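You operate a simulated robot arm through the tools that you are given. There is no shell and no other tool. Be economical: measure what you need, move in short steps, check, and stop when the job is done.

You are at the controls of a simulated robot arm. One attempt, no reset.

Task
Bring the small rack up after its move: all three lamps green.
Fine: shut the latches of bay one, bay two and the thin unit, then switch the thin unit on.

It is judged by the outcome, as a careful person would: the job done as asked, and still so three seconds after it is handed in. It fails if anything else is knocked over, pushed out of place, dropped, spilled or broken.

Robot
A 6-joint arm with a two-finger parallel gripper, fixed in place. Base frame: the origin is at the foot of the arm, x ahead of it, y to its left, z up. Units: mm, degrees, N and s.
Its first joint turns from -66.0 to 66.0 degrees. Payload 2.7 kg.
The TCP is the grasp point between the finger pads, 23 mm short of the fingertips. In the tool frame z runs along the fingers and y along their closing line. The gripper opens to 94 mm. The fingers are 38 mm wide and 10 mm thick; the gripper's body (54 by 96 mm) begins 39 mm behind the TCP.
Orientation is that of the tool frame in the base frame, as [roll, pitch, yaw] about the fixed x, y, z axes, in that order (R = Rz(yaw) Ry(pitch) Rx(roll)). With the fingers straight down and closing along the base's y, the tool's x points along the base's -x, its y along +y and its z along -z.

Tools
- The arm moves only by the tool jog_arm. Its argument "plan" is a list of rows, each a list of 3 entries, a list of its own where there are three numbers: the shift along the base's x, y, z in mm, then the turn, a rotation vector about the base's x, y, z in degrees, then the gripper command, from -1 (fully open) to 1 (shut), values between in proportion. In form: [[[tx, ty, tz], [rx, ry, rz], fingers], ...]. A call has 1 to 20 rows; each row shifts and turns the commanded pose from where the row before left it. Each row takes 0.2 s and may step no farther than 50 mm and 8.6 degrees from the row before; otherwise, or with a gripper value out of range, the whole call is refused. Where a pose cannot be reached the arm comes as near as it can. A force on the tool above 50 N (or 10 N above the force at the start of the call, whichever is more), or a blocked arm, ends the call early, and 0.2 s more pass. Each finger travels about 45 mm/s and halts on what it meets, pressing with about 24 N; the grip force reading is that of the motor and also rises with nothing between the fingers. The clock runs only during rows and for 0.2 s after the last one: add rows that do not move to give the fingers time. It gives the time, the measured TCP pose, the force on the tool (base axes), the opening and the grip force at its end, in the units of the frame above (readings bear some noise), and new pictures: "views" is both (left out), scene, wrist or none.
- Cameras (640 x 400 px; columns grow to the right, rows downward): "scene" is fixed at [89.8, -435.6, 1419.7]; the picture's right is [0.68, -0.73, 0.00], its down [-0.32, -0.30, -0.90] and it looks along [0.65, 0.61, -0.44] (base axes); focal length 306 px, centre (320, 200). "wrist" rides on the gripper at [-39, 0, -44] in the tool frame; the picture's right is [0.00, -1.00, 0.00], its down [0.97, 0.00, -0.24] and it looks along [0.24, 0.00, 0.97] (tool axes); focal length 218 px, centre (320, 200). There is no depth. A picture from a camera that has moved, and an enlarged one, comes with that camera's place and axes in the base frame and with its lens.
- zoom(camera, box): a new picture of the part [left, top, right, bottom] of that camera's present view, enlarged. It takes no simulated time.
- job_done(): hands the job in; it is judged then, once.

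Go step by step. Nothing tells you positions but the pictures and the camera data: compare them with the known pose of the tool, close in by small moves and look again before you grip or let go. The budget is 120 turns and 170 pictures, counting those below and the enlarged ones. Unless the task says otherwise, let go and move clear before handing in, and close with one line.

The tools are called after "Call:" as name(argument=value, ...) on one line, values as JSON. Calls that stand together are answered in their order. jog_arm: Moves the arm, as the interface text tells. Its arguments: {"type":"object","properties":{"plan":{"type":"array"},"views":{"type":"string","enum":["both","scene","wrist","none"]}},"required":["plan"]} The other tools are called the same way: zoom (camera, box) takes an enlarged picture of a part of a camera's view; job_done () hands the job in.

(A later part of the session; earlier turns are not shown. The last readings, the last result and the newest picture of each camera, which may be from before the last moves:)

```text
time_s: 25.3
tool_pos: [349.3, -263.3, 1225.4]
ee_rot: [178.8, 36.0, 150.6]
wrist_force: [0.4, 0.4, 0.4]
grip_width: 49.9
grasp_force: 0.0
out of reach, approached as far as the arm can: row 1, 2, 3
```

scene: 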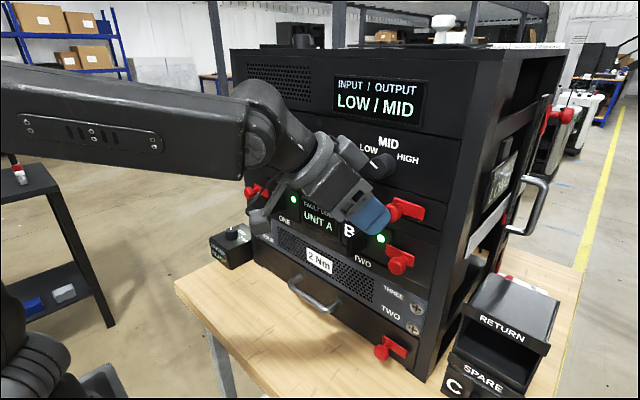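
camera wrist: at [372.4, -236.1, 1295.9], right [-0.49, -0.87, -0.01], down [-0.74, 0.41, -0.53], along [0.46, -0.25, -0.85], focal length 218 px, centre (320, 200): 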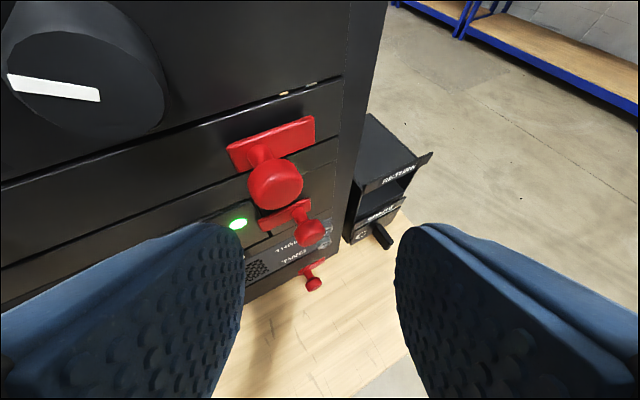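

Call:
jog_arm(plan=[[[0, 0, 0], [0, 0, -4], -0.06], [[0, 0, 0], [0, 0, -3.5], -0.06], [[0, 0, 0], [0, 0, 0], -0.06]], views="none")

```text
time_s: 26.1
tool_pos: [313.0, -292.3, 1208.1]
ee_rot: [178.5, 36.1, 143.1]
wrist_force: [-0.1, -1.2, -0.5]
grip_width: 49.9
grasp_force: 0.1
out of reach, approached as far as the arm can: row 1, 2
```

Call:
jog_arm(plan=[[[0, 20, 0], [0, 0, 4], -0.06], [[0, 0, 0], [0, 0, 0], -0.06]])

```text
time_s: 26.7
tool_pos: [312.6, -272.0, 1208.4]
ee_rot: [179.7, 35.5, 147.2]
wrist_force: [1.2, -0.6, 0.0]
grip_width: 50.1
grasp_force: 0.1
camera wrist: at [318.0, -275.4, 1265.8], right [-0.54, -0.84, 0.0], down [-0.78, 0.5, -0.37], along [0.31, -0.2, -0.93], focal length 218 px, centre (320, 200)
```

scene: 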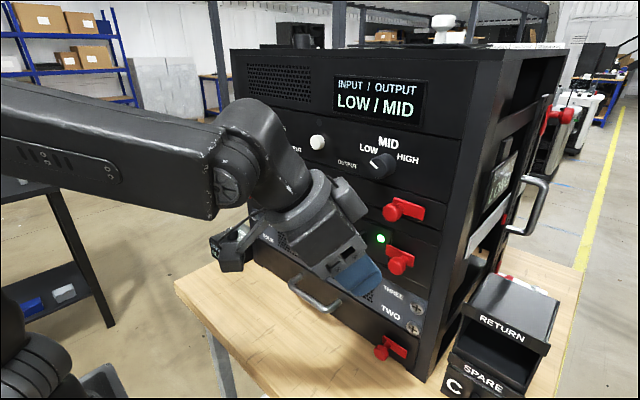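
wrist: 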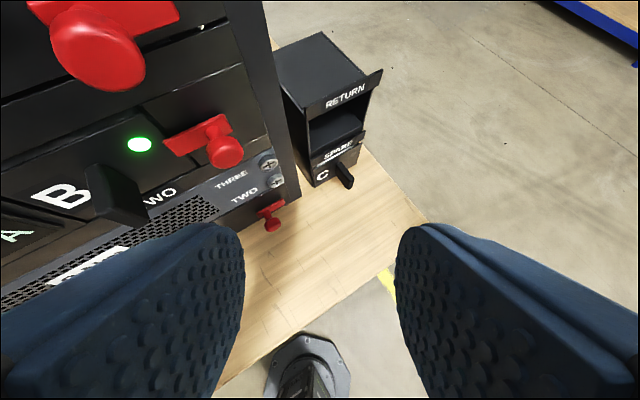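

Call:
jog_arm(plan=[[[10, 10, 5], [0, 0, 0], -0.06], [[10, 10, 5], [0, 0, 0], -0.06], [[10, 10, 5], [0, 0, 0], -0.06], [[10, 5, 5], [0, 0, 0], -0.06], [[0, 0, 0], [0, 0, 0], -0.06]], views="none")

```text
time_s: 27.9
tool_pos: [316.6, -267.2, 1209.7]
ee_rot: [179.3, 35.6, 147.1]
wrist_force: [0.5, -0.7, 0.1]
grip_width: 49.6
grasp_force: 0.1
out of reach, approached as far as the arm can: row 1, 2, 3, 4
```

Call:
jog_arm(plan=[[[0, 0, -15], [-2.7, -4, 0], -0.06], [[0, 0, -15], [-2.7, -4, 0], -0.06], [[0, 0, 0], [0, 0, 0], -0.06]], views="none")

Call:
jog_arm(plan=[[[8, 8, 0], [0, 0, 0], -0.06], [[8, 8, 0], [0, 0, 0], -0.06], [[0, 0, 0], [0, 0, 0], -0.06]], views="none")

```text
time_s: 28.7
tool_pos: [314.8, -267.5, 1179.5]
ee_rot: [-179.7, 45.0, 147.4]
wrist_force: [0.4, -0.9, 0.7]
grip_width: 49.7
grasp_force: 0.0
```

```text
time_s: 29.5
tool_pos: [331.5, -250.3, 1180.0]
ee_rot: [-179.7, 45.0, 147.4]
wrist_force: [0.6, -0.3, 1.5]
grip_width: 49.7
grasp_force: 0.1
```

At the lower height the arm moves freely again. I'll get in front of the thin unit's knob from below, then rise so the knob enters between the fingers.

Call:
jog_arm(plan=[[[12, 7, 0], [0, 0, 1], -0.06], [[12, 7, 0], [0, 0, 1], -0.06], [[12, 6, 0], [0, 0, 1], -0.06], [[12, 4, 0], [0, 0, 0.5], -0.06], [[0, 0, 0], [0, 0, 0], -0.06]])

```text
time_s: 30.7
tool_pos: [380.3, -228.6, 1180.2]
ee_rot: [-179.6, 45.0, 150.7]
wrist_force: [0.5, -0.4, -0.4]
grip_width: 49.8
grasp_force: 0.0
camera wrist: at [377.8, -225.7, 1238.7], right [-0.49, -0.87, 0.0], down [-0.75, 0.42, -0.52], along [0.45, -0.26, -0.86], focal length 218 px, centre (320, 200)
```

scene: 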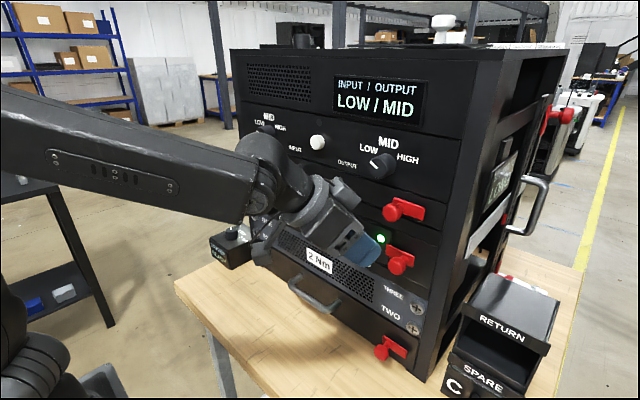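
wrist: 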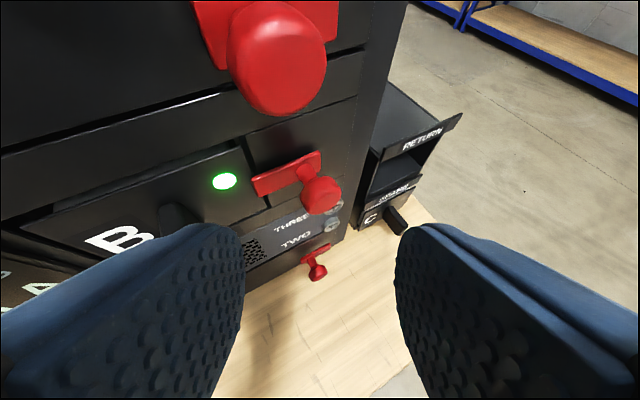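

Call:
jog_arm(plan=[[[4, -2, 10], [0, 0, 0], -0.06], [[4, -2, 10], [0, 0, 0], -0.06], [[4, -2, 10], [0, 0, 0], -0.06], [[0, 0, 0], [0, 0, 0], -0.06]])

```text
time_s: 31.7
tool_pos: [386.6, -240.6, 1209.4]
ee_rot: [179.9, 45.2, 150.8]
wrist_force: [-0.8, 0.0, 0.0]
grip_width: 49.8
grasp_force: 0.0
out of reach, approached as far as the arm can: row 2, 3
camera wrist: at [384.1, -237.7, 1266.6], right [-0.49, -0.87, 0.0], down [-0.75, 0.42, -0.52], along [0.45, -0.25, -0.85], focal length 218 px, centre (320, 200)
```

scene: 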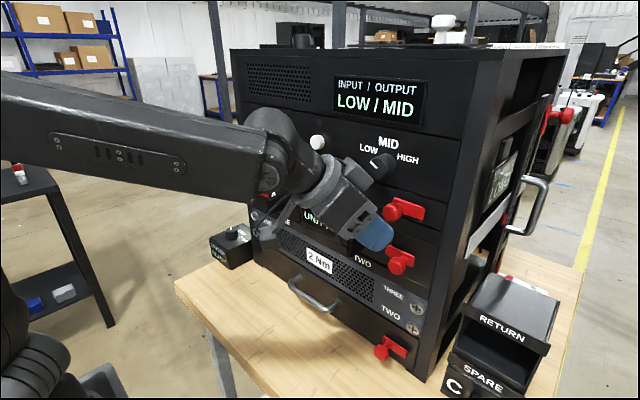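
wrist: 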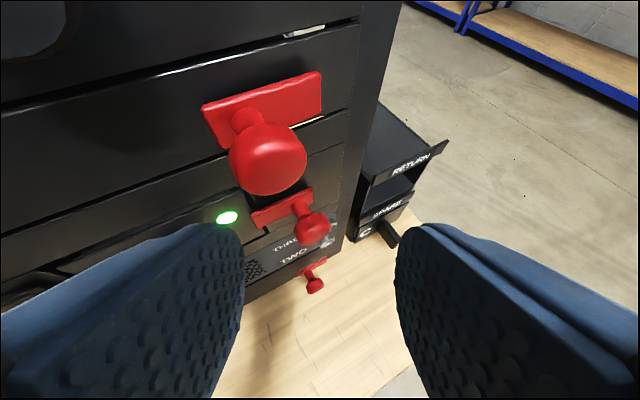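

Call:
jog_arm(plan=[[[10, 0, 0], [0, 0, 1], -0.06], [[10, 0, 0], [0, 0, 1], -0.06], [[0, 0, 0], [0, 0, 0], -0.06]])

```text
time_s: 32.5
tool_pos: [406.6, -240.2, 1206.4]
ee_rot: [-179.9, 45.0, 152.8]
wrist_force: [1.3, -0.6, -0.2]
grip_width: 49.7
grasp_force: 0.1
camera wrist: at [403.5, -237.2, 1264.9], right [-0.46, -0.89, 0.0], down [-0.76, 0.39, -0.52], along [0.46, -0.24, -0.86], focal length 218 px, centre (320, 200)
```

scene: 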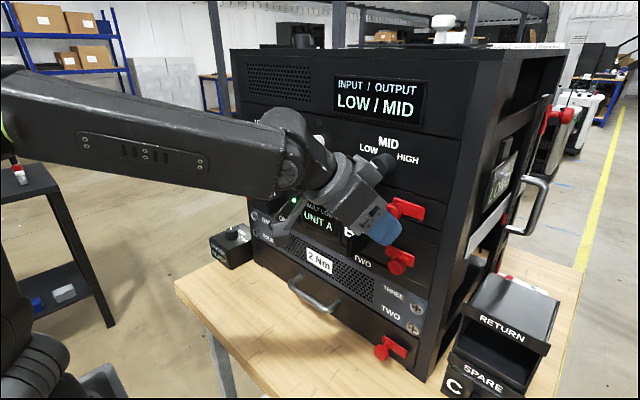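
wrist: 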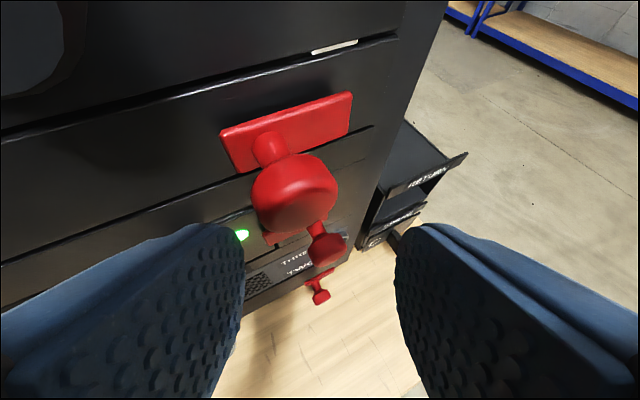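

Call:
jog_arm(plan=[[[9, 0, 0], [0, 0, 0], -0.06], [[8, 0, 1], [0, 0, 0], -0.06], [[0, 0, 0], [0, 0, 0], -0.06]])

```text
time_s: 33.3
tool_pos: [419.9, -243.6, 1204.7]
ee_rot: [179.8, 45.1, 152.8]
wrist_force: [-0.2, 0.1, 0.2]
grip_width: 49.9
grasp_force: 0.1
out of reach, approached as far as the arm can: row 2
camera wrist: at [416.4, -241.8, 1263.0], right [-0.45, -0.89, 0.0], down [-0.76, 0.39, -0.52], along [0.46, -0.23, -0.85], focal length 218 px, centre (320, 200)
```

scene: 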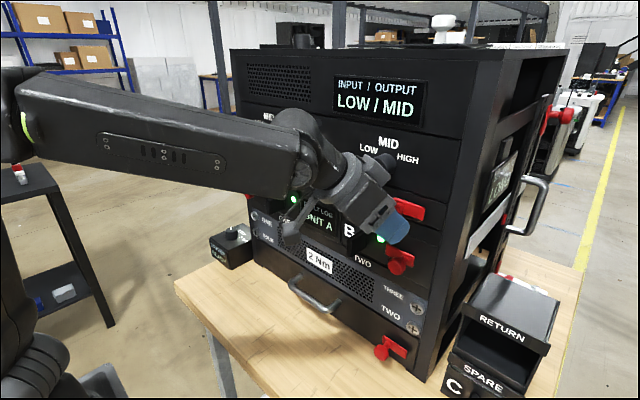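
wrist: 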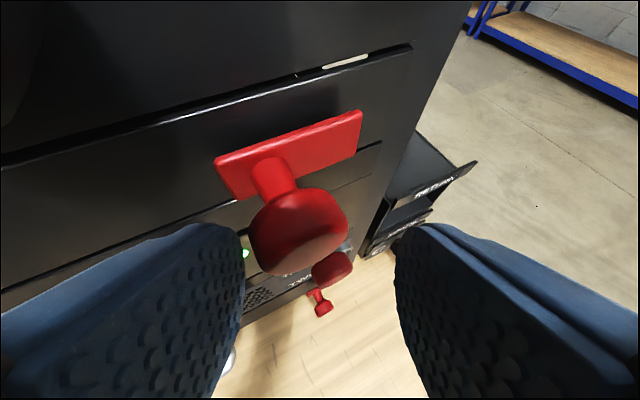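

Call:
jog_arm(plan=[[[6, 0, -3], [0, 0, 0], -0.06], [[0, 0, 0], [0, 0, 0], 0.3], [[0, 0, 0], [0, 0, 0], 0.3]], views="wrist")

```text
time_s: 34.1
tool_pos: [424.3, -244.3, 1202.0]
ee_rot: [179.6, 45.2, 152.8]
wrist_force: [2.4, 2.0, -0.8]
grip_width: 33.9
grasp_force: 0.4
camera wrist: at [421.0, -243.3, 1259.4], right [-0.45, -0.89, 0.0], down [-0.76, 0.39, -0.52], along [0.46, -0.23, -0.85], focal length 218 px, centre (320, 200)
```

wrist: 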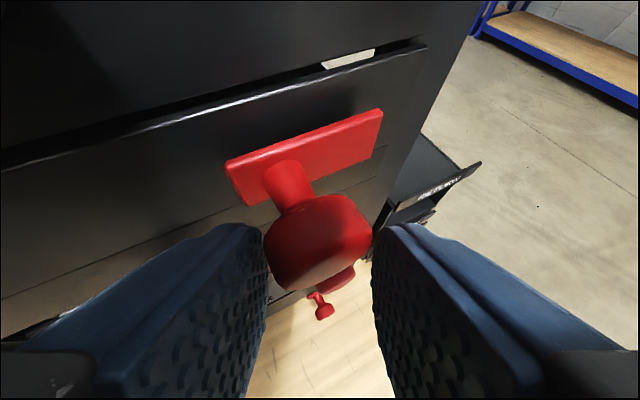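

Knob is between the fingers. Sliding it right.

Call:
jog_arm(plan=[[[0, -5, 0], [0, 0, -0.6], 0.35], [[0, -5, 0], [0, 0, -0.6], 0.35], [[0, -5, 0], [0, 0, -0.6], 0.35], [[0, 0, 0], [0, 0, 0], 0.35]])

```text
time_s: 35.1
tool_pos: [419.1, -262.2, 1199.0]
ee_rot: [179.7, 45.2, 150.9]
wrist_force: [2.3, 7.6, 4.0]
grip_width: 34.2
grasp_force: 4.3
out of reach, approached as far as the arm can: row 2
camera wrist: at [417.9, -260.6, 1257.4], right [-0.48, -0.88, 0.0], down [-0.75, 0.41, -0.52], along [0.46, -0.25, -0.85], focal length 218 px, centre (320, 200)
```

scene: 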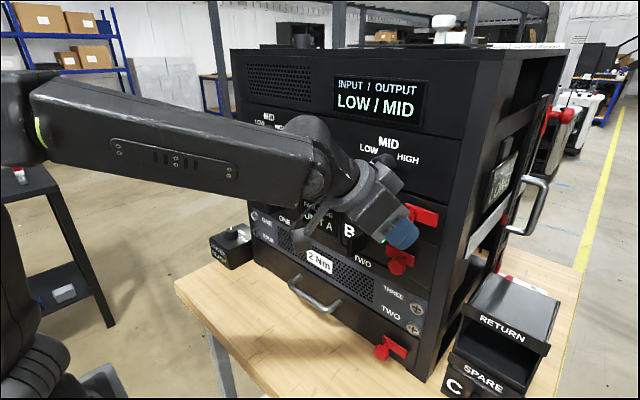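
wrist: 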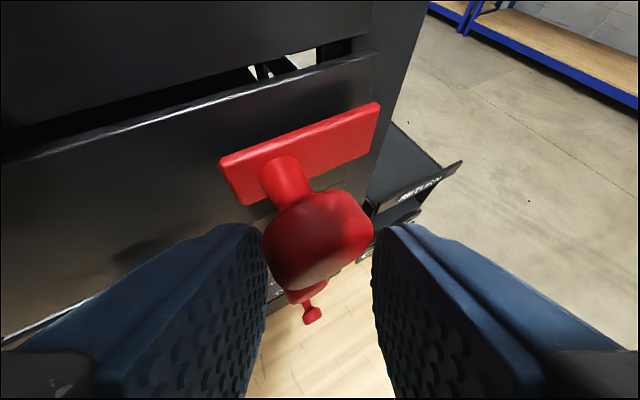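

The drawer seems to have come forward as the knob was dragged. I'll let go and check how far the thin unit is out.

Call:
jog_arm(plan=[[[0, 2, 0], [0, 0, 0], -0.06], [[0, 0, 0], [0, 0, 0], -0.2], [[-10, 5, -6], [0, 0, 0], -0.2], [[-20, 10, -6], [0, 0, 0], -0.2], [[-25, 12, -10], [0, 0, 0], -0.2], [[-25, 12, -10], [0, 0, 0], -0.2]])

Call:
zoom(camera="scene", box=[330, 140, 490, 240])

Call:
zoom(camera="wrist", box=[0, 0, 400, 250])

```text
time_s: 36.5
tool_pos: [335.7, -223.9, 1168.4]
ee_rot: [-179.6, 45.0, 150.9]
wrist_force: [0.6, 0.1, 0.1]
grip_width: 56.2
grasp_force: 0.0
out of reach, approached as far as the arm can: row 1
camera wrist: at [333.8, -221.8, 1224.9], right [-0.49, -0.87, 0.0], down [-0.75, 0.42, -0.52], along [0.45, -0.26, -0.86], focal length 218 px, centre (320, 200)
```

scene: 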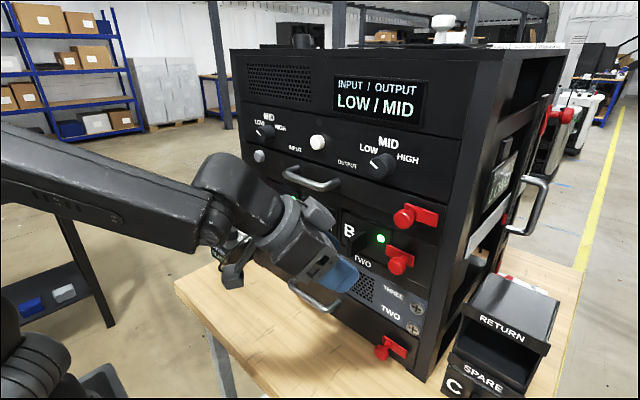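
wrist: 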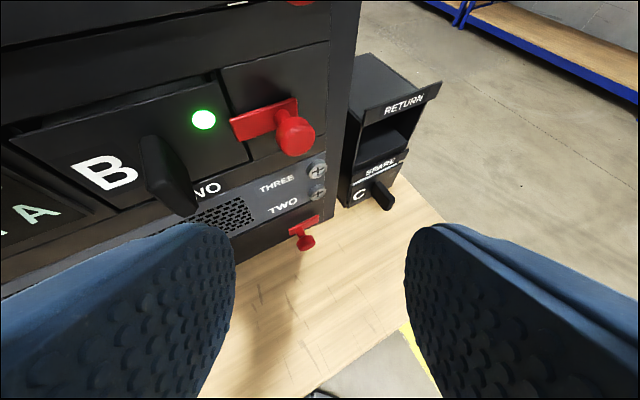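

```text
4.00 times, centred on (410, 190) of scene
camera zoom: at [89.8, -435.6, 1419.7], right [0.68, -0.73, 0.0], down [-0.32, -0.3, -0.9], along [0.65, 0.61, -0.44], focal length 1222 px, centre (-40, 240)
```

zoom: 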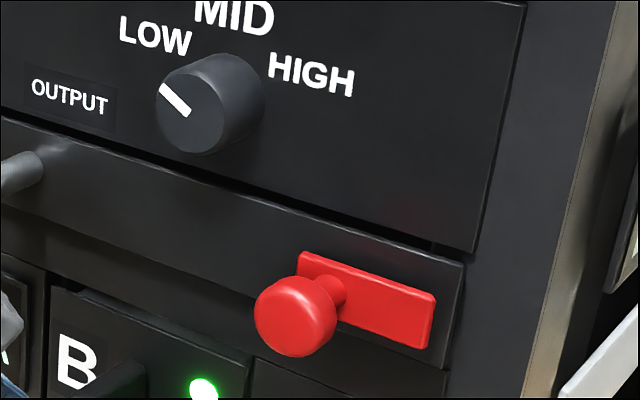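

```text
1.60 times, centred on (200, 125) of wrist
camera zoom: at [333.8, -221.8, 1224.9], right [-0.49, -0.87, 0.0], down [-0.75, 0.42, -0.52], along [0.45, -0.26, -0.86], focal length 349 px, centre (512, 320)
```

zoom: 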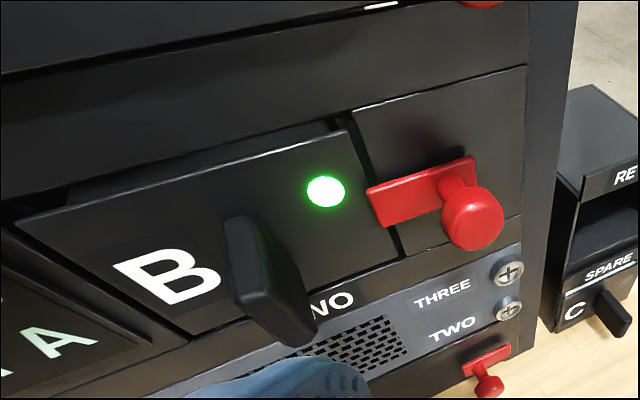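

The thin unit's drawer now stands several mm proud. I'll push it home on its bare front between the handle and the latch (y≈-150), with closed fingertips.

Call:
jog_arm(plan=[[[6, 20, 6], [0, 0, 2.4], 0.5], [[10, 20, 6], [0, 0, 2.4], 1], [[12, 20, 6], [0, 0, 2.4], 1], [[14, 16, 6], [0, 0, 2.4], 1], [[14, 0, 6], [0, 0, 0], 1], [[0, 0, 0], [0, 0, 0], 1]])

```text
time_s: 37.9
tool_pos: [393.4, -150.0, 1196.4]
ee_rot: [-180.0, 45.1, 160.7]
wrist_force: [-0.4, -0.7, 0.7]
grip_width: 0.5
grasp_force: 24.0
camera wrist: at [390.3, -148.6, 1254.4], right [-0.33, -0.94, 0.0], down [-0.81, 0.28, -0.52], along [0.49, -0.17, -0.86], focal length 218 px, centre (320, 200)
```

scene: 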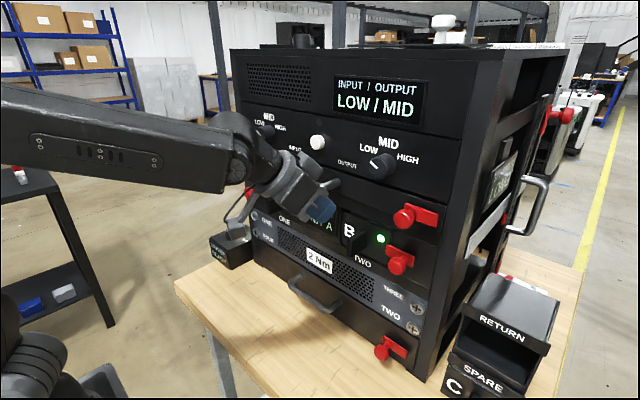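
wrist: 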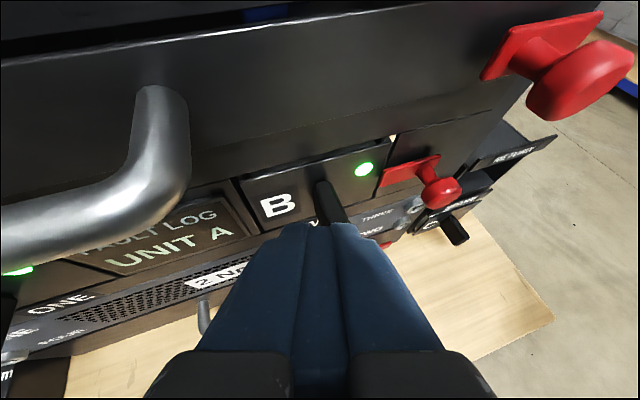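

Call:
jog_arm(plan=[[[6, -1, 6], [0, 0, 0], 1], [[8, -2, 6], [0, 0, 0], 1], [[8, -2, 0], [0, 0, 0], 1], [[0, 0, 0], [0, 0, 0], 1]])

```text
time_s: 38.9
tool_pos: [410.8, -162.6, 1204.9]
ee_rot: [179.8, 45.1, 160.6]
wrist_force: [0.7, -1.5, 0.2]
grip_width: 0.0
grasp_force: 23.6
out of reach, approached as far as the arm can: row 1, 2
camera wrist: at [408.1, -160.9, 1263.6], right [-0.33, -0.94, 0.0], down [-0.81, 0.28, -0.52], along [0.49, -0.17, -0.85], focal length 218 px, centre (320, 200)
```

scene: 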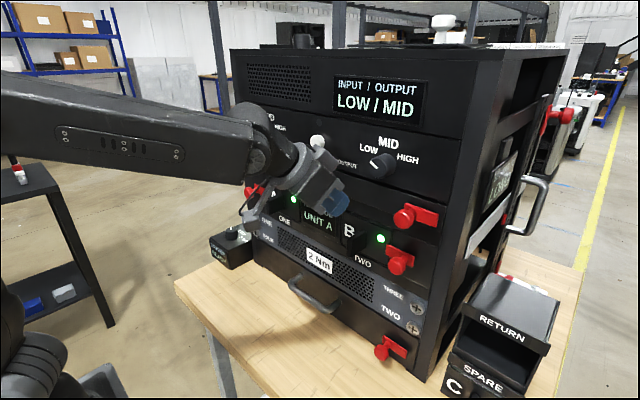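
wrist: 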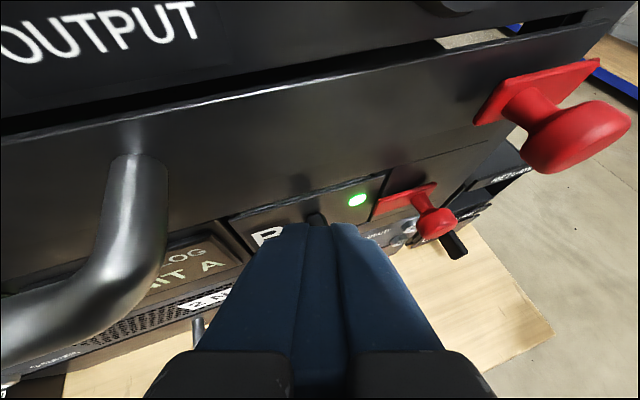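

Call:
jog_arm(plan=[[[6, 0, 0], [0, 0, 0], 1], [[6, 0, 0], [0, 0, 0], 1], [[6, 0, 0], [0, 0, 0], 1], [[4, 0, 0], [0, 0, 0], 1], [[0, 0, 0], [0, 0, 0], 1]])

```text
time_s: 40.1
tool_pos: [428.7, -171.1, 1200.6]
ee_rot: [180.0, 45.2, 160.6]
wrist_force: [0.1, -0.5, 0.0]
grip_width: 0.0
grasp_force: 24.3
out of reach, approached as far as the arm can: row 1, 2, 4
camera wrist: at [425.6, -169.9, 1259.6], right [-0.33, -0.94, 0.0], down [-0.81, 0.28, -0.52], along [0.49, -0.17, -0.85], focal length 218 px, centre (320, 200)
```

scene: 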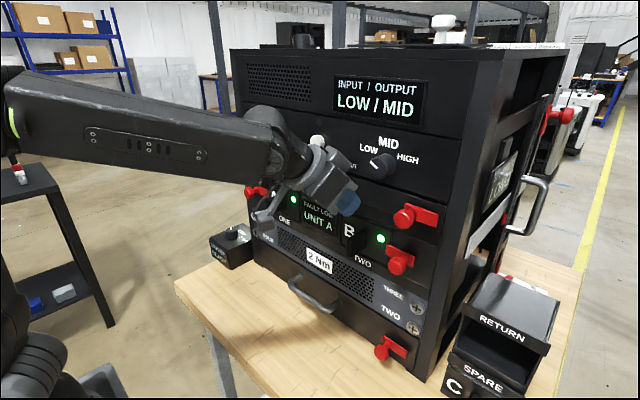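
wrist: 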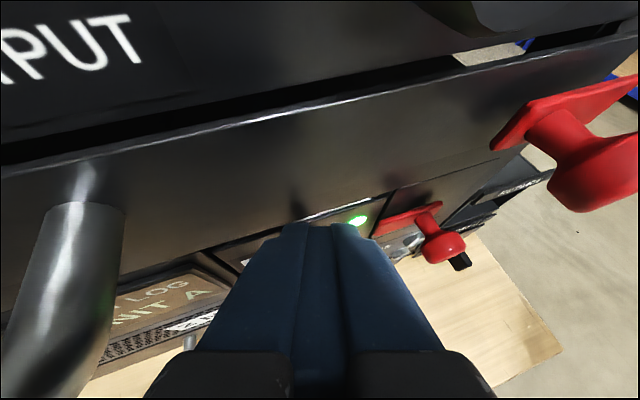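

Call:
jog_arm(plan=[[[-3, 8, 0], [0, 0, 2], 1], [[0, 8, 0], [0, 0, 2], 1], [[5, 0, 0], [0, 0, 0], 1], [[5, 0, 0], [0, 0, 0], 1], [[0, 0, 0], [0, 0, 0], 1]])

```text
time_s: 41.3
tool_pos: [435.6, -155.6, 1202.0]
ee_rot: [-179.7, 45.0, 164.6]
wrist_force: [0.1, -0.1, -0.5]
grip_width: 0.1
grasp_force: 24.1
camera wrist: at [432.4, -153.4, 1260.0], right [-0.27, -0.96, 0.0], down [-0.83, 0.23, -0.52], along [0.5, -0.14, -0.86], focal length 218 px, centre (320, 200)
```

scene: 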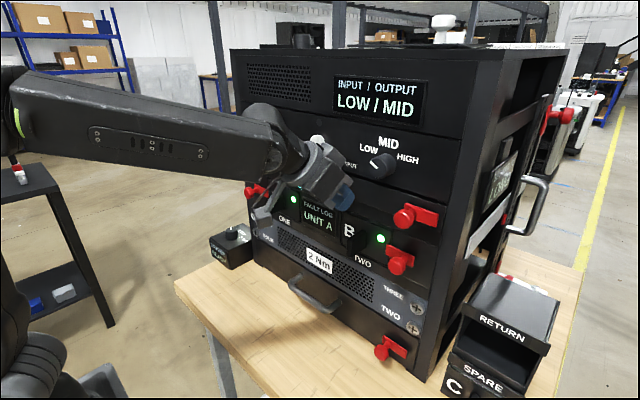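
wrist: 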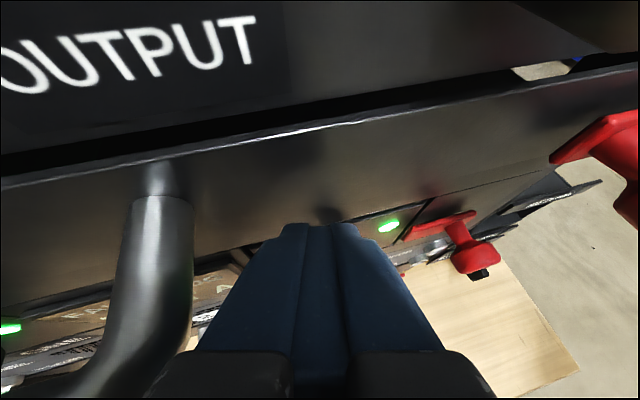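

Call:
jog_arm(plan=[[[4, 0, 1], [0, 0, 0], 1], [[4, 0, 1], [0, 0, 0], 1], [[4, 0, 1], [0, 0, 0], 1], [[0, 0, 0], [0, 0, 0], 1]])

```text
time_s: 42.2
tool_pos: [443.7, -156.0, 1203.5]
ee_rot: [-179.4, 44.4, 164.6]
wrist_force: [-25.9, 0.7, 6.7]
grip_width: 0.0
grasp_force: 23.7
stopped in row 4: the force on the tool passed its limit (the readings are from after the stop); the commanded pose is now the measured one
camera wrist: at [440.2, -153.7, 1262.0], right [-0.27, -0.96, 0.01], down [-0.83, 0.23, -0.51], along [0.49, -0.14, -0.86], focal length 218 px, centre (320, 200)
```

scene: 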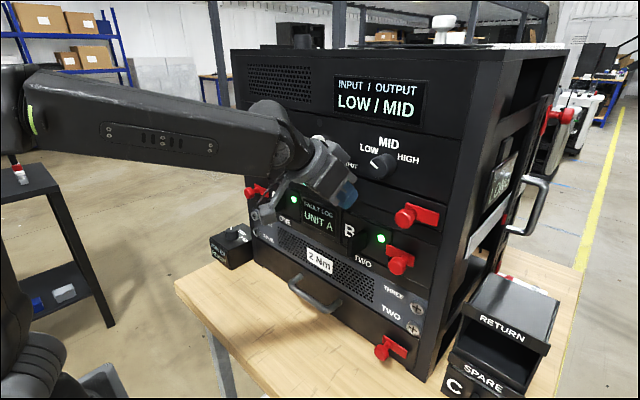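
wrist: 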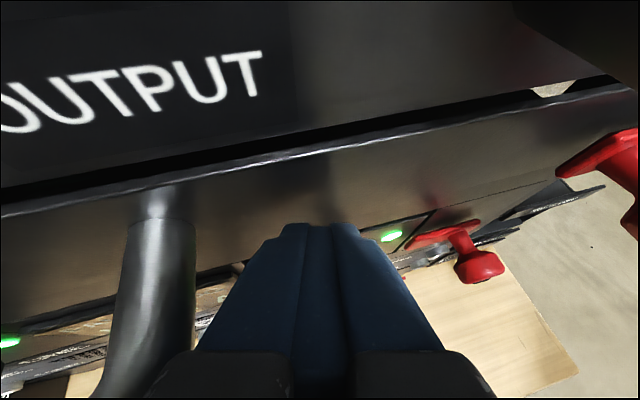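

Call:
jog_arm(plan=[[[-15, 0, 0], [0, 0, 0], 1], [[-25, 8, 0], [0, 0, 0], 1], [[-25, 8, 0], [0, 0, 0], 1], [[0, 0, 0], [0, 0, 0], 1]])

Call:
zoom(camera="scene", box=[330, 140, 490, 240])

Call:
zoom(camera="wrist", box=[240, 0, 640, 250])

```text
time_s: 43.2
tool_pos: [376.9, -141.2, 1201.5]
ee_rot: [-179.6, 44.4, 164.7]
wrist_force: [-0.6, 0.0, 0.4]
grip_width: 0.1
grasp_force: 23.9
camera wrist: at [376.2, -139.9, 1260.4], right [-0.27, -0.96, 0.01], down [-0.83, 0.23, -0.51], along [0.49, -0.14, -0.86], focal length 218 px, centre (320, 200)
```

scene: 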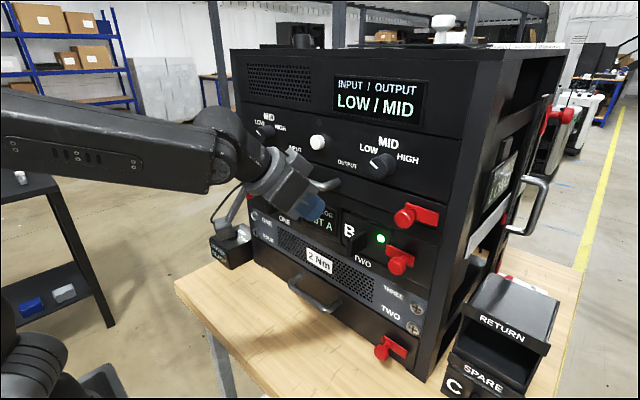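
wrist: 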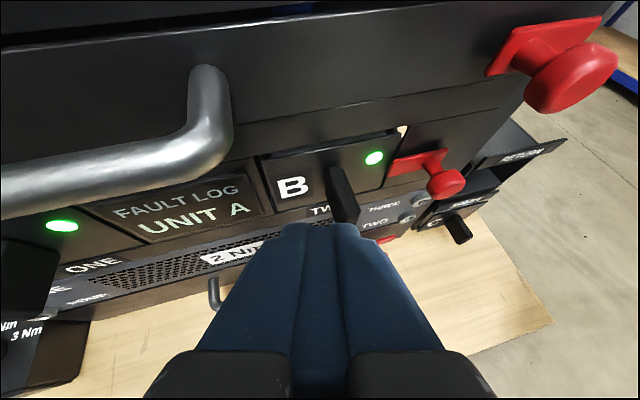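

```text
4.00 times, centred on (410, 190) of scene
camera zoom: at [89.8, -435.6, 1419.7], right [0.68, -0.73, 0.0], down [-0.32, -0.3, -0.9], along [0.65, 0.61, -0.44], focal length 1222 px, centre (-40, 240)
```

zoom: 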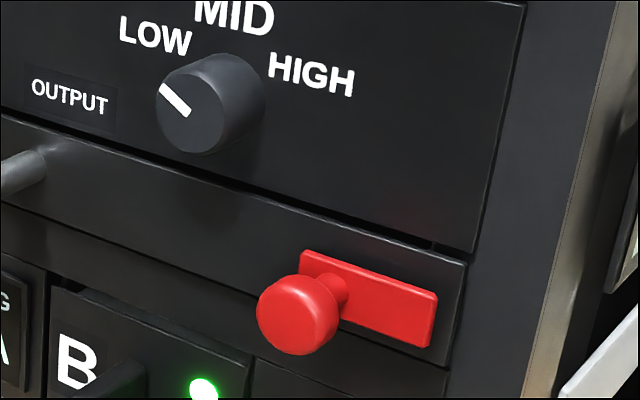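

```text
1.60 times, centred on (440, 125) of wrist
camera zoom: at [376.2, -139.9, 1260.4], right [-0.27, -0.96, 0.01], down [-0.83, 0.23, -0.51], along [0.49, -0.14, -0.86], focal length 349 px, centre (128, 320)
```

zoom: 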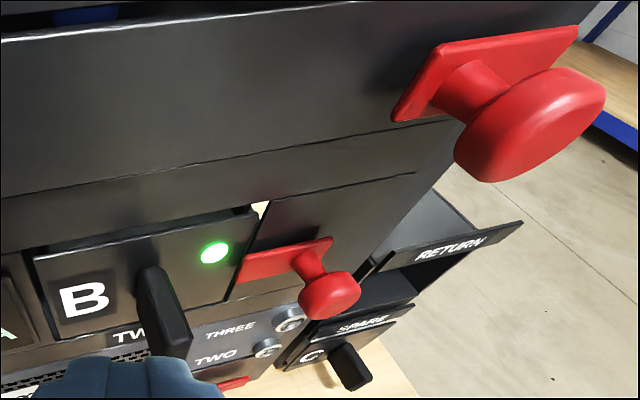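

The push moved it just 2-3 mm before it jammed: the extended bolt is blocking it. The hand also drifted back in x during the slide, which pulled the drawer out. I'll retract the bolt, seat the drawer, and slide again holding x. First I'll reposition with a straighter heading.

Call:
jog_arm(plan=[[[0, -20, 0], [0, 0, -0.5], 0.5], [[0, -25, 0], [0, 0, -1], -0.06], [[0, -25, 0], [0, 0, -1], -0.06], [[0, -25, 0], [0, 0, -1], -0.06], [[0, -20, 0], [0, 0, -1], -0.06], [[0, 0, 0], [0, 0, 0], -0.06]])

```text
time_s: 44.6
tool_pos: [377.4, -253.9, 1205.4]
ee_rot: [-179.6, 44.4, 160.2]
wrist_force: [-0.3, -0.5, 0.4]
grip_width: 49.8
grasp_force: 0.1
camera wrist: at [375.9, -251.8, 1263.6], right [-0.34, -0.94, 0.01], down [-0.81, 0.29, -0.51], along [0.47, -0.18, -0.86], focal length 218 px, centre (320, 200)
```

scene: 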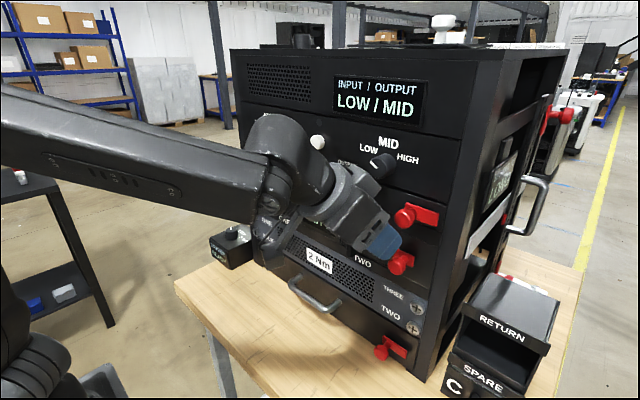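
wrist: 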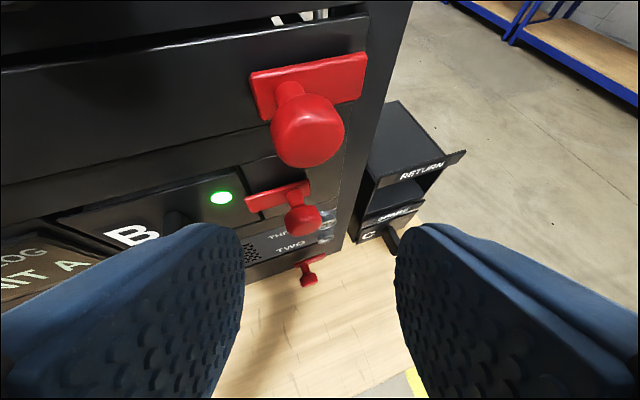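

Positive heading offsets are free, so I can square the tool up to the panel. Turning further toward straight-on.

Call:
jog_arm(plan=[[[0, -2, 0], [0, 0, 5], -0.06], [[4, -4, 0], [0, 0, 5], -0.06], [[6, -4, 0], [0, 0, 5], -0.06], [[6, -4, 0], [0, 0, 3], -0.06], [[0, 0, 0], [0, 0, 0], -0.06]])

```text
time_s: 45.8
tool_pos: [393.2, -267.9, 1202.3]
ee_rot: [-179.5, 44.4, 178.4]
wrist_force: [-0.1, -0.2, -0.2]
grip_width: 50.0
grasp_force: 0.1
camera wrist: at [391.5, -267.5, 1260.8], right [-0.04, -1.0, 0.01], down [-0.86, 0.03, -0.51], along [0.51, -0.02, -0.86], focal length 218 px, centre (320, 200)
```

scene: 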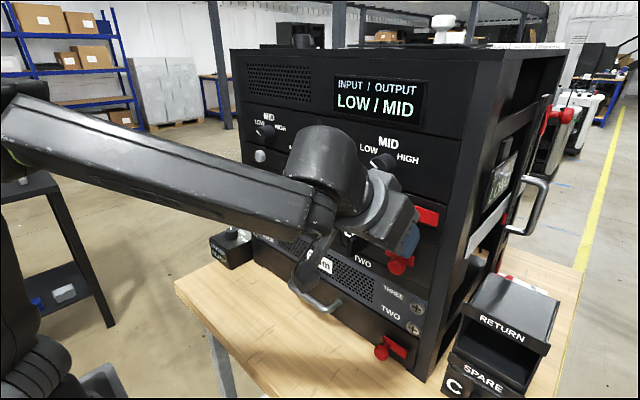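
wrist: 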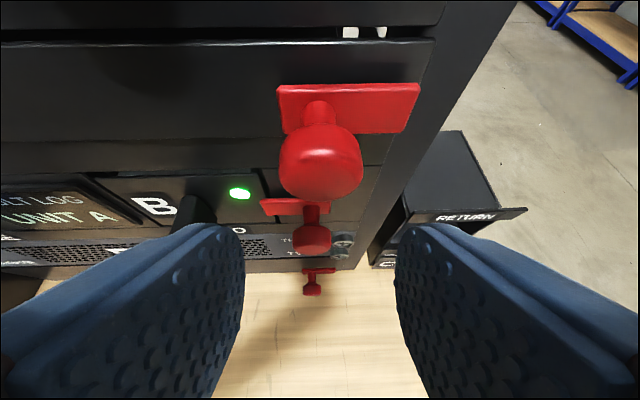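

Now square-on with the knob centred. Advancing onto it.

Call:
jog_arm(plan=[[[9, 0, 1], [0, 0, 0], -0.06], [[9, 0, 1], [0, 0, 0], -0.06], [[8, 0, 1], [0, 0, 0], -0.06], [[0, 0, 0], [0, 0, 0], 0.2], [[0, 0, 0], [0, 0, 0], 0.2]])

```text
time_s: 47.0
tool_pos: [421.5, -267.5, 1204.8]
ee_rot: [-179.4, 44.4, 178.2]
wrist_force: [-1.2, 0.5, 0.7]
grip_width: 37.4
grasp_force: 0.0
camera wrist: at [418.1, -267.7, 1263.9], right [-0.04, -1.0, 0.01], down [-0.86, 0.03, -0.51], along [0.51, -0.02, -0.86], focal length 218 px, centre (320, 200)
```

scene: 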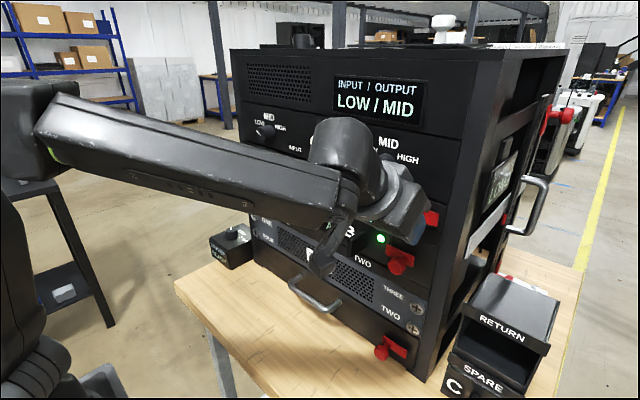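
wrist: 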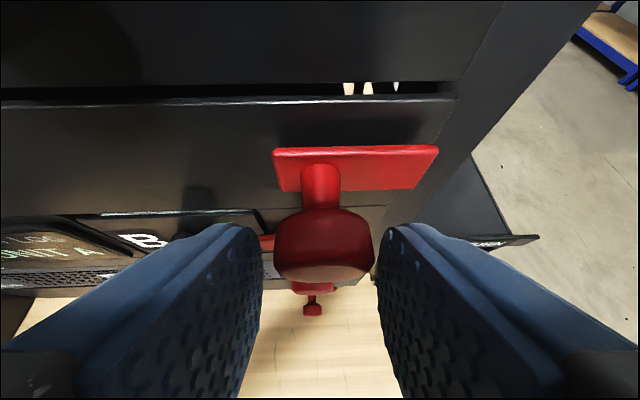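

Call:
jog_arm(plan=[[[0, 6, 0], [0, 0, 0], 0.2], [[0, 6, 0], [0, 0, 0], 0.2], [[0, 6, 0], [0, 0, 0], 0.2], [[0, 6, 0], [0, 0, 0], 0.2], [[0, 5, 0], [0, 0, 0], 0.2], [[0, 0, 0], [0, 0, 0], 0.2]])

```text
time_s: 48.4
tool_pos: [422.1, -239.5, 1204.9]
ee_rot: [-179.6, 44.4, 178.0]
wrist_force: [1.4, -10.5, -3.8]
grip_width: 42.4
grasp_force: 5.5
camera wrist: at [419.1, -239.1, 1262.7], right [-0.04, -1.0, 0.01], down [-0.86, 0.03, -0.51], along [0.51, -0.03, -0.86], focal length 218 px, centre (320, 200)
```

scene: 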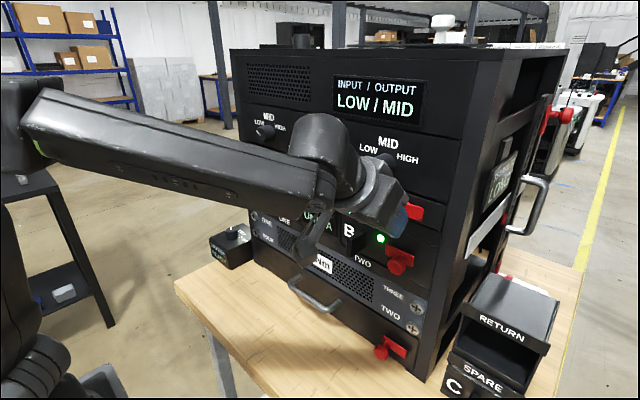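
wrist: 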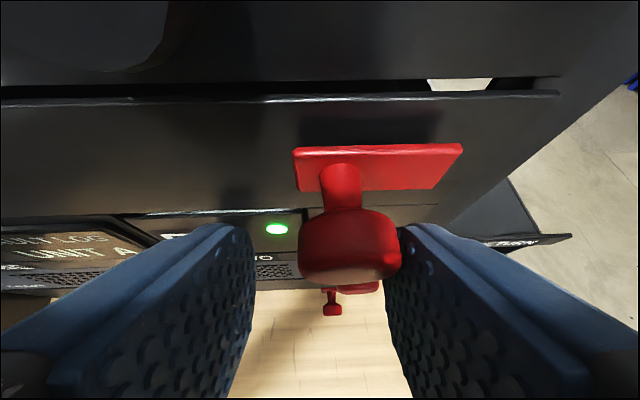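

Bolt retracted to its stop. Now grip the knob firmly and push the drawer straight in.

Call:
jog_arm(plan=[[[0, -4, 0], [0, 0, 0], 0.3], [[0, 0, 0], [0, 0, 0], 1], [[0, 0, 0], [0, 0, 0], 1], [[0, 0, 0], [0, 0, 0], 1], [[3, 0, 0], [0, 0, 0], 1], [[3, 0, 0], [0, 0, 0], 1], [[3, 0, 0], [0, 0, 0], 1], [[0, 0, 0], [0, 0, 0], 1]])

```text
time_s: 50.0
tool_pos: [424.7, -246.7, 1206.0]
ee_rot: [-179.3, 44.2, 177.8]
wrist_force: [-11.0, -5.8, 1.0]
grip_width: 27.1
grasp_force: 45.5
stopped in row 8: the force on the tool passed its limit (the readings are from after the stop); the commanded pose is now the measured one
camera wrist: at [422.7, -246.1, 1263.3], right [-0.05, -1.0, 0.01], down [-0.86, 0.04, -0.5], along [0.5, -0.03, -0.86], focal length 218 px, centre (320, 200)
```

scene: 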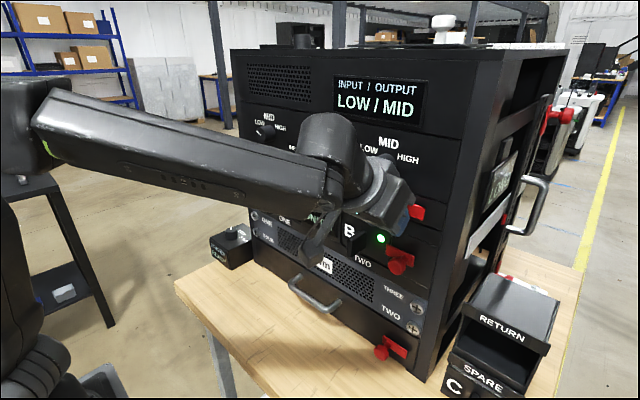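
wrist: 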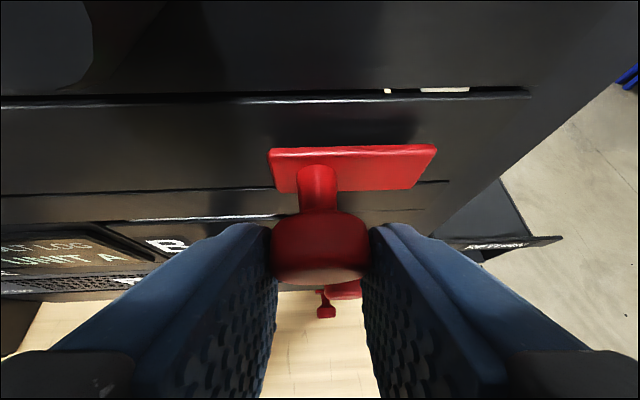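

Call:
zoom(camera="scene", box=[370, 160, 480, 240])

Call:
zoom(camera="wrist", box=[240, 60, 600, 280])

```text
5.00 times, centred on (425, 200) of scene
camera zoom: at [89.4, -435.8, 1419.7], right [0.68, -0.73, 0.0], down [-0.32, -0.3, -0.9], along [0.65, 0.61, -0.44], focal length 1528 px, centre (-205, 200)
```

zoom: 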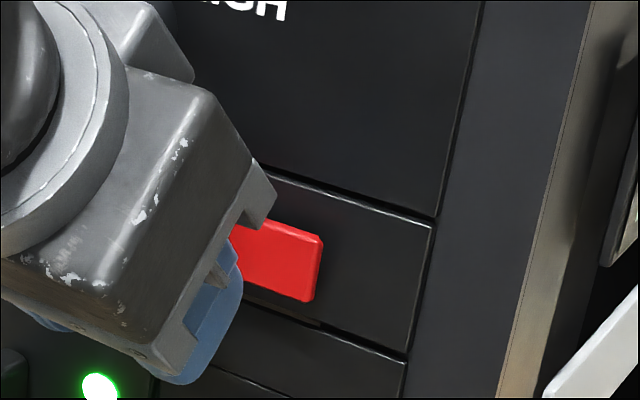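

```text
1.78 times, centred on (420, 170) of wrist
camera zoom: at [422.7, -246.1, 1263.3], right [-0.05, -1.0, 0.01], down [-0.86, 0.04, -0.5], along [0.5, -0.03, -0.86], focal length 388 px, centre (142, 253)
```

zoom: 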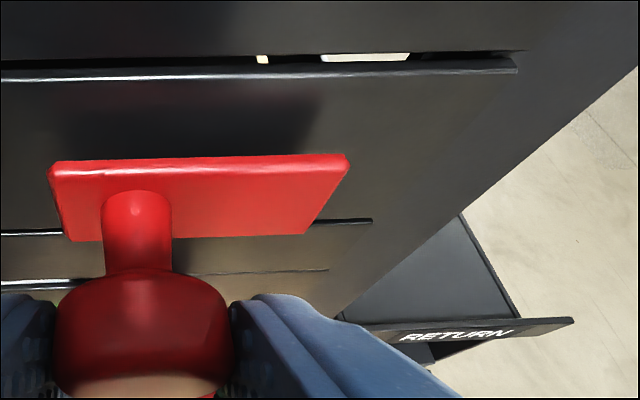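

The drawer looks flush again. Holding the grip with a slight inward bias, I'll slide the bolt right.

Call:
jog_arm(plan=[[[1, -4, 0], [0, 0, 0], 1], [[0, -5, 0], [0, 0, 0], 1], [[0, -5, 0], [0, 0, 0], 1], [[0, -5, 0], [0, 0, 0], 1], [[0, 0, 0], [0, 0, 0], 1]])

```text
time_s: 51.2
tool_pos: [424.9, -265.9, 1204.6]
ee_rot: [-179.4, 44.2, 177.8]
wrist_force: [-45.2, 0.7, -1.6]
grip_width: 27.0
grasp_force: 45.2
camera wrist: at [423.0, -264.8, 1263.3], right [-0.05, -1.0, 0.01], down [-0.86, 0.04, -0.5], along [0.5, -0.03, -0.86], focal length 218 px, centre (320, 200)
```

scene: 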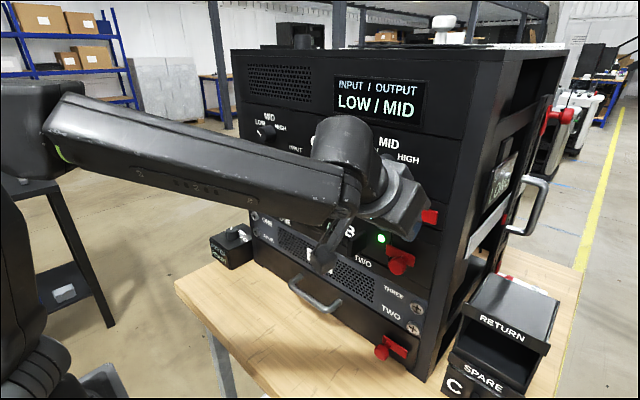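
wrist: 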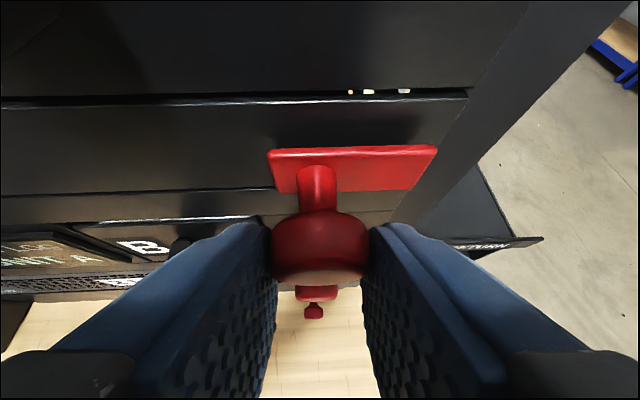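

Call:
jog_arm(plan=[[[-0.5, -3, 0], [0, 0, 0], 1], [[0, -3, 0], [0, 0, 0], 1], [[0, -2, 0], [0, 0, 0], 1], [[0, 0, 0], [0, 0, 0], 1]])

```text
time_s: 52.2
tool_pos: [424.5, -269.4, 1205.2]
ee_rot: [-179.6, 43.9, 178.0]
wrist_force: [-33.6, 23.1, -1.4]
grip_width: 27.2
grasp_force: 44.6
camera wrist: at [423.4, -269.0, 1263.4], right [-0.04, -1.0, 0.0], down [-0.86, 0.03, -0.5], along [0.5, -0.02, -0.86], focal length 218 px, centre (320, 200)
```

scene: 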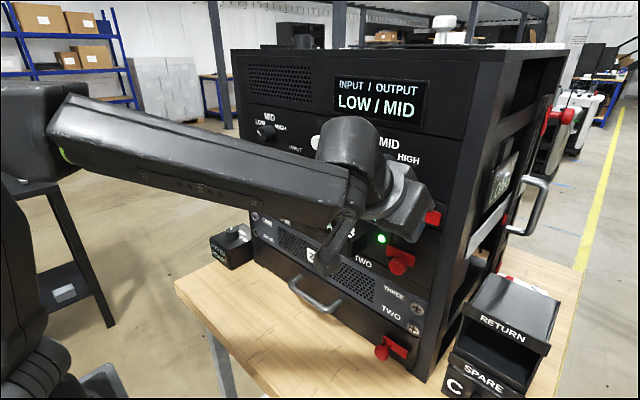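
wrist: 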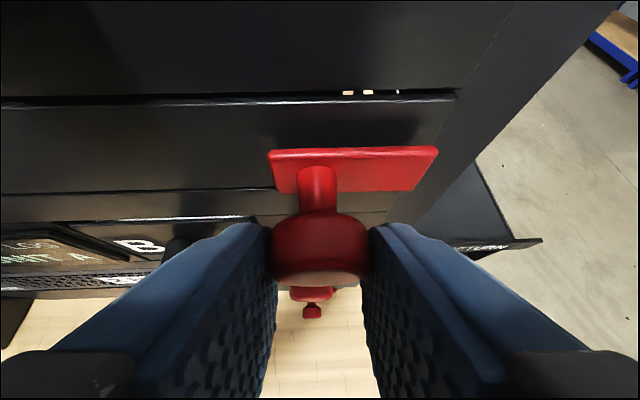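

The bolt hit its end stop with the drawer in. Releasing and backing straight off.

Call:
jog_arm(plan=[[[-0.5, 1, 0], [0, 0, 0], 0.3], [[0, 0, 0], [0, 0, 0], -0.06], [[0, 0, 0], [0, 0, 0], -0.06], [[-10, 0, 0], [0, 0, 0], -0.06], [[-20, 0, -5], [0, 0, 0], -0.06], [[-30, 0, -10], [0, 0, -3], -0.06], [[-30, 10, -10], [0, 0, -5], -0.06]])

Call:
zoom(camera="scene", box=[370, 160, 480, 240])

```text
time_s: 53.8
tool_pos: [335.0, -261.0, 1180.7]
ee_rot: [-179.4, 44.1, 169.8]
wrist_force: [0.3, 0.1, 0.4]
grip_width: 49.7
grasp_force: 0.0
camera wrist: at [332.7, -260.0, 1239.3], right [-0.19, -0.98, 0.01], down [-0.85, 0.16, -0.51], along [0.5, -0.1, -0.86], focal length 218 px, centre (320, 200)
```

scene: 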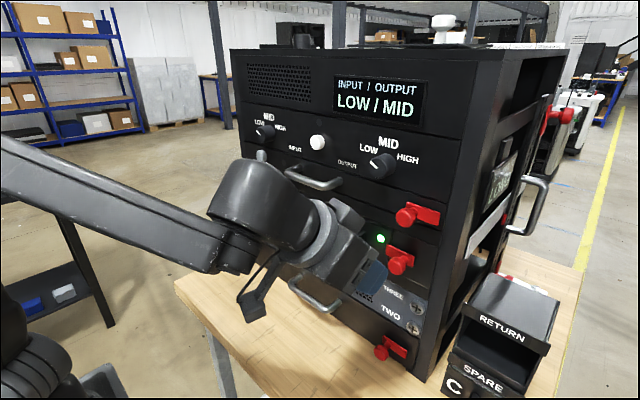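
wrist: 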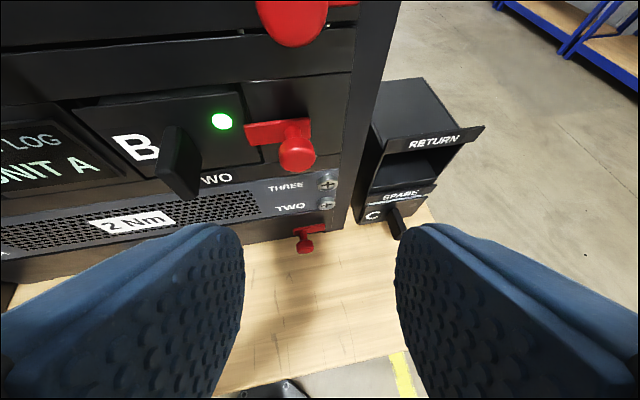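

```text
5.00 times, centred on (425, 200) of scene
camera zoom: at [89.8, -435.7, 1419.7], right [0.68, -0.73, 0.0], down [-0.32, -0.3, -0.9], along [0.65, 0.61, -0.44], focal length 1528 px, centre (-205, 200)
```

zoom: 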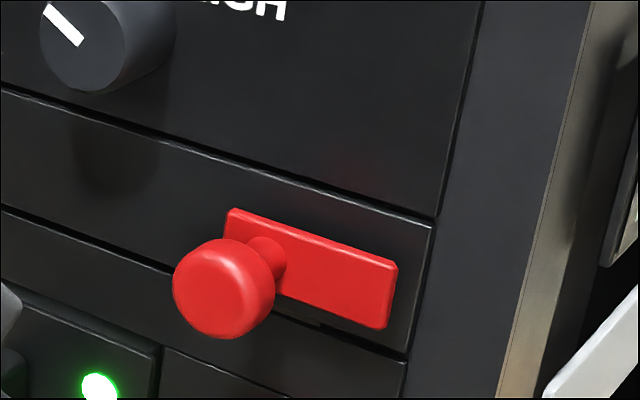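

The thin unit looks flush and latched. Its lamp needs the power button at about (462, 96, 1211). I'll sweep left with the fingers closed.

Call:
jog_arm(plan=[[[0, 40, 0], [0, 0, 0], 0.5], [[0, 40, 0], [0, 0, 2], 1], [[0, 40, 0], [0, 0, 4], 1], [[0, 40, 0], [0, 0, 4], 1], [[0, 40, 0], [0, 0, 4], 1], [[0, 40, 0], [0, 0, 4], 1], [[0, 40, 0], [0, 0, 4], 1], [[0, 40, 0], [0, 0, 4], 1], [[5, 38, 5], [0, 0, 5], 1], [[0, 0, 0], [0, 0, 0], 1]])

```text
time_s: 56.0
tool_pos: [342.5, 97.3, 1183.1]
ee_rot: [-179.3, 44.2, -159.1]
wrist_force: [0.0, 0.2, -0.2]
grip_width: 0.0
grasp_force: 23.8
camera wrist: at [340.5, 96.5, 1242.2], right [0.35, -0.94, 0.01], down [-0.81, -0.31, -0.51], along [0.48, 0.17, -0.86], focal length 218 px, centre (320, 200)
```

scene: 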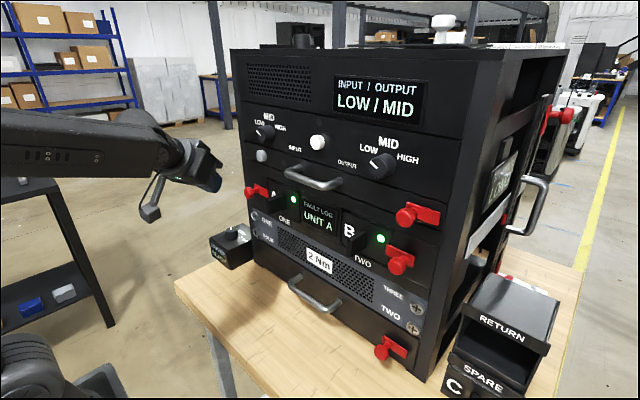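
wrist: 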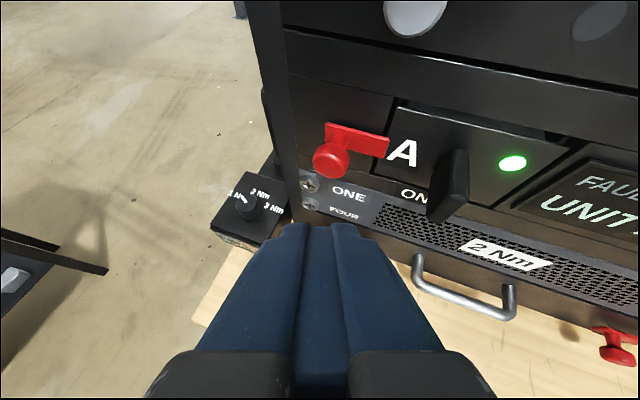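

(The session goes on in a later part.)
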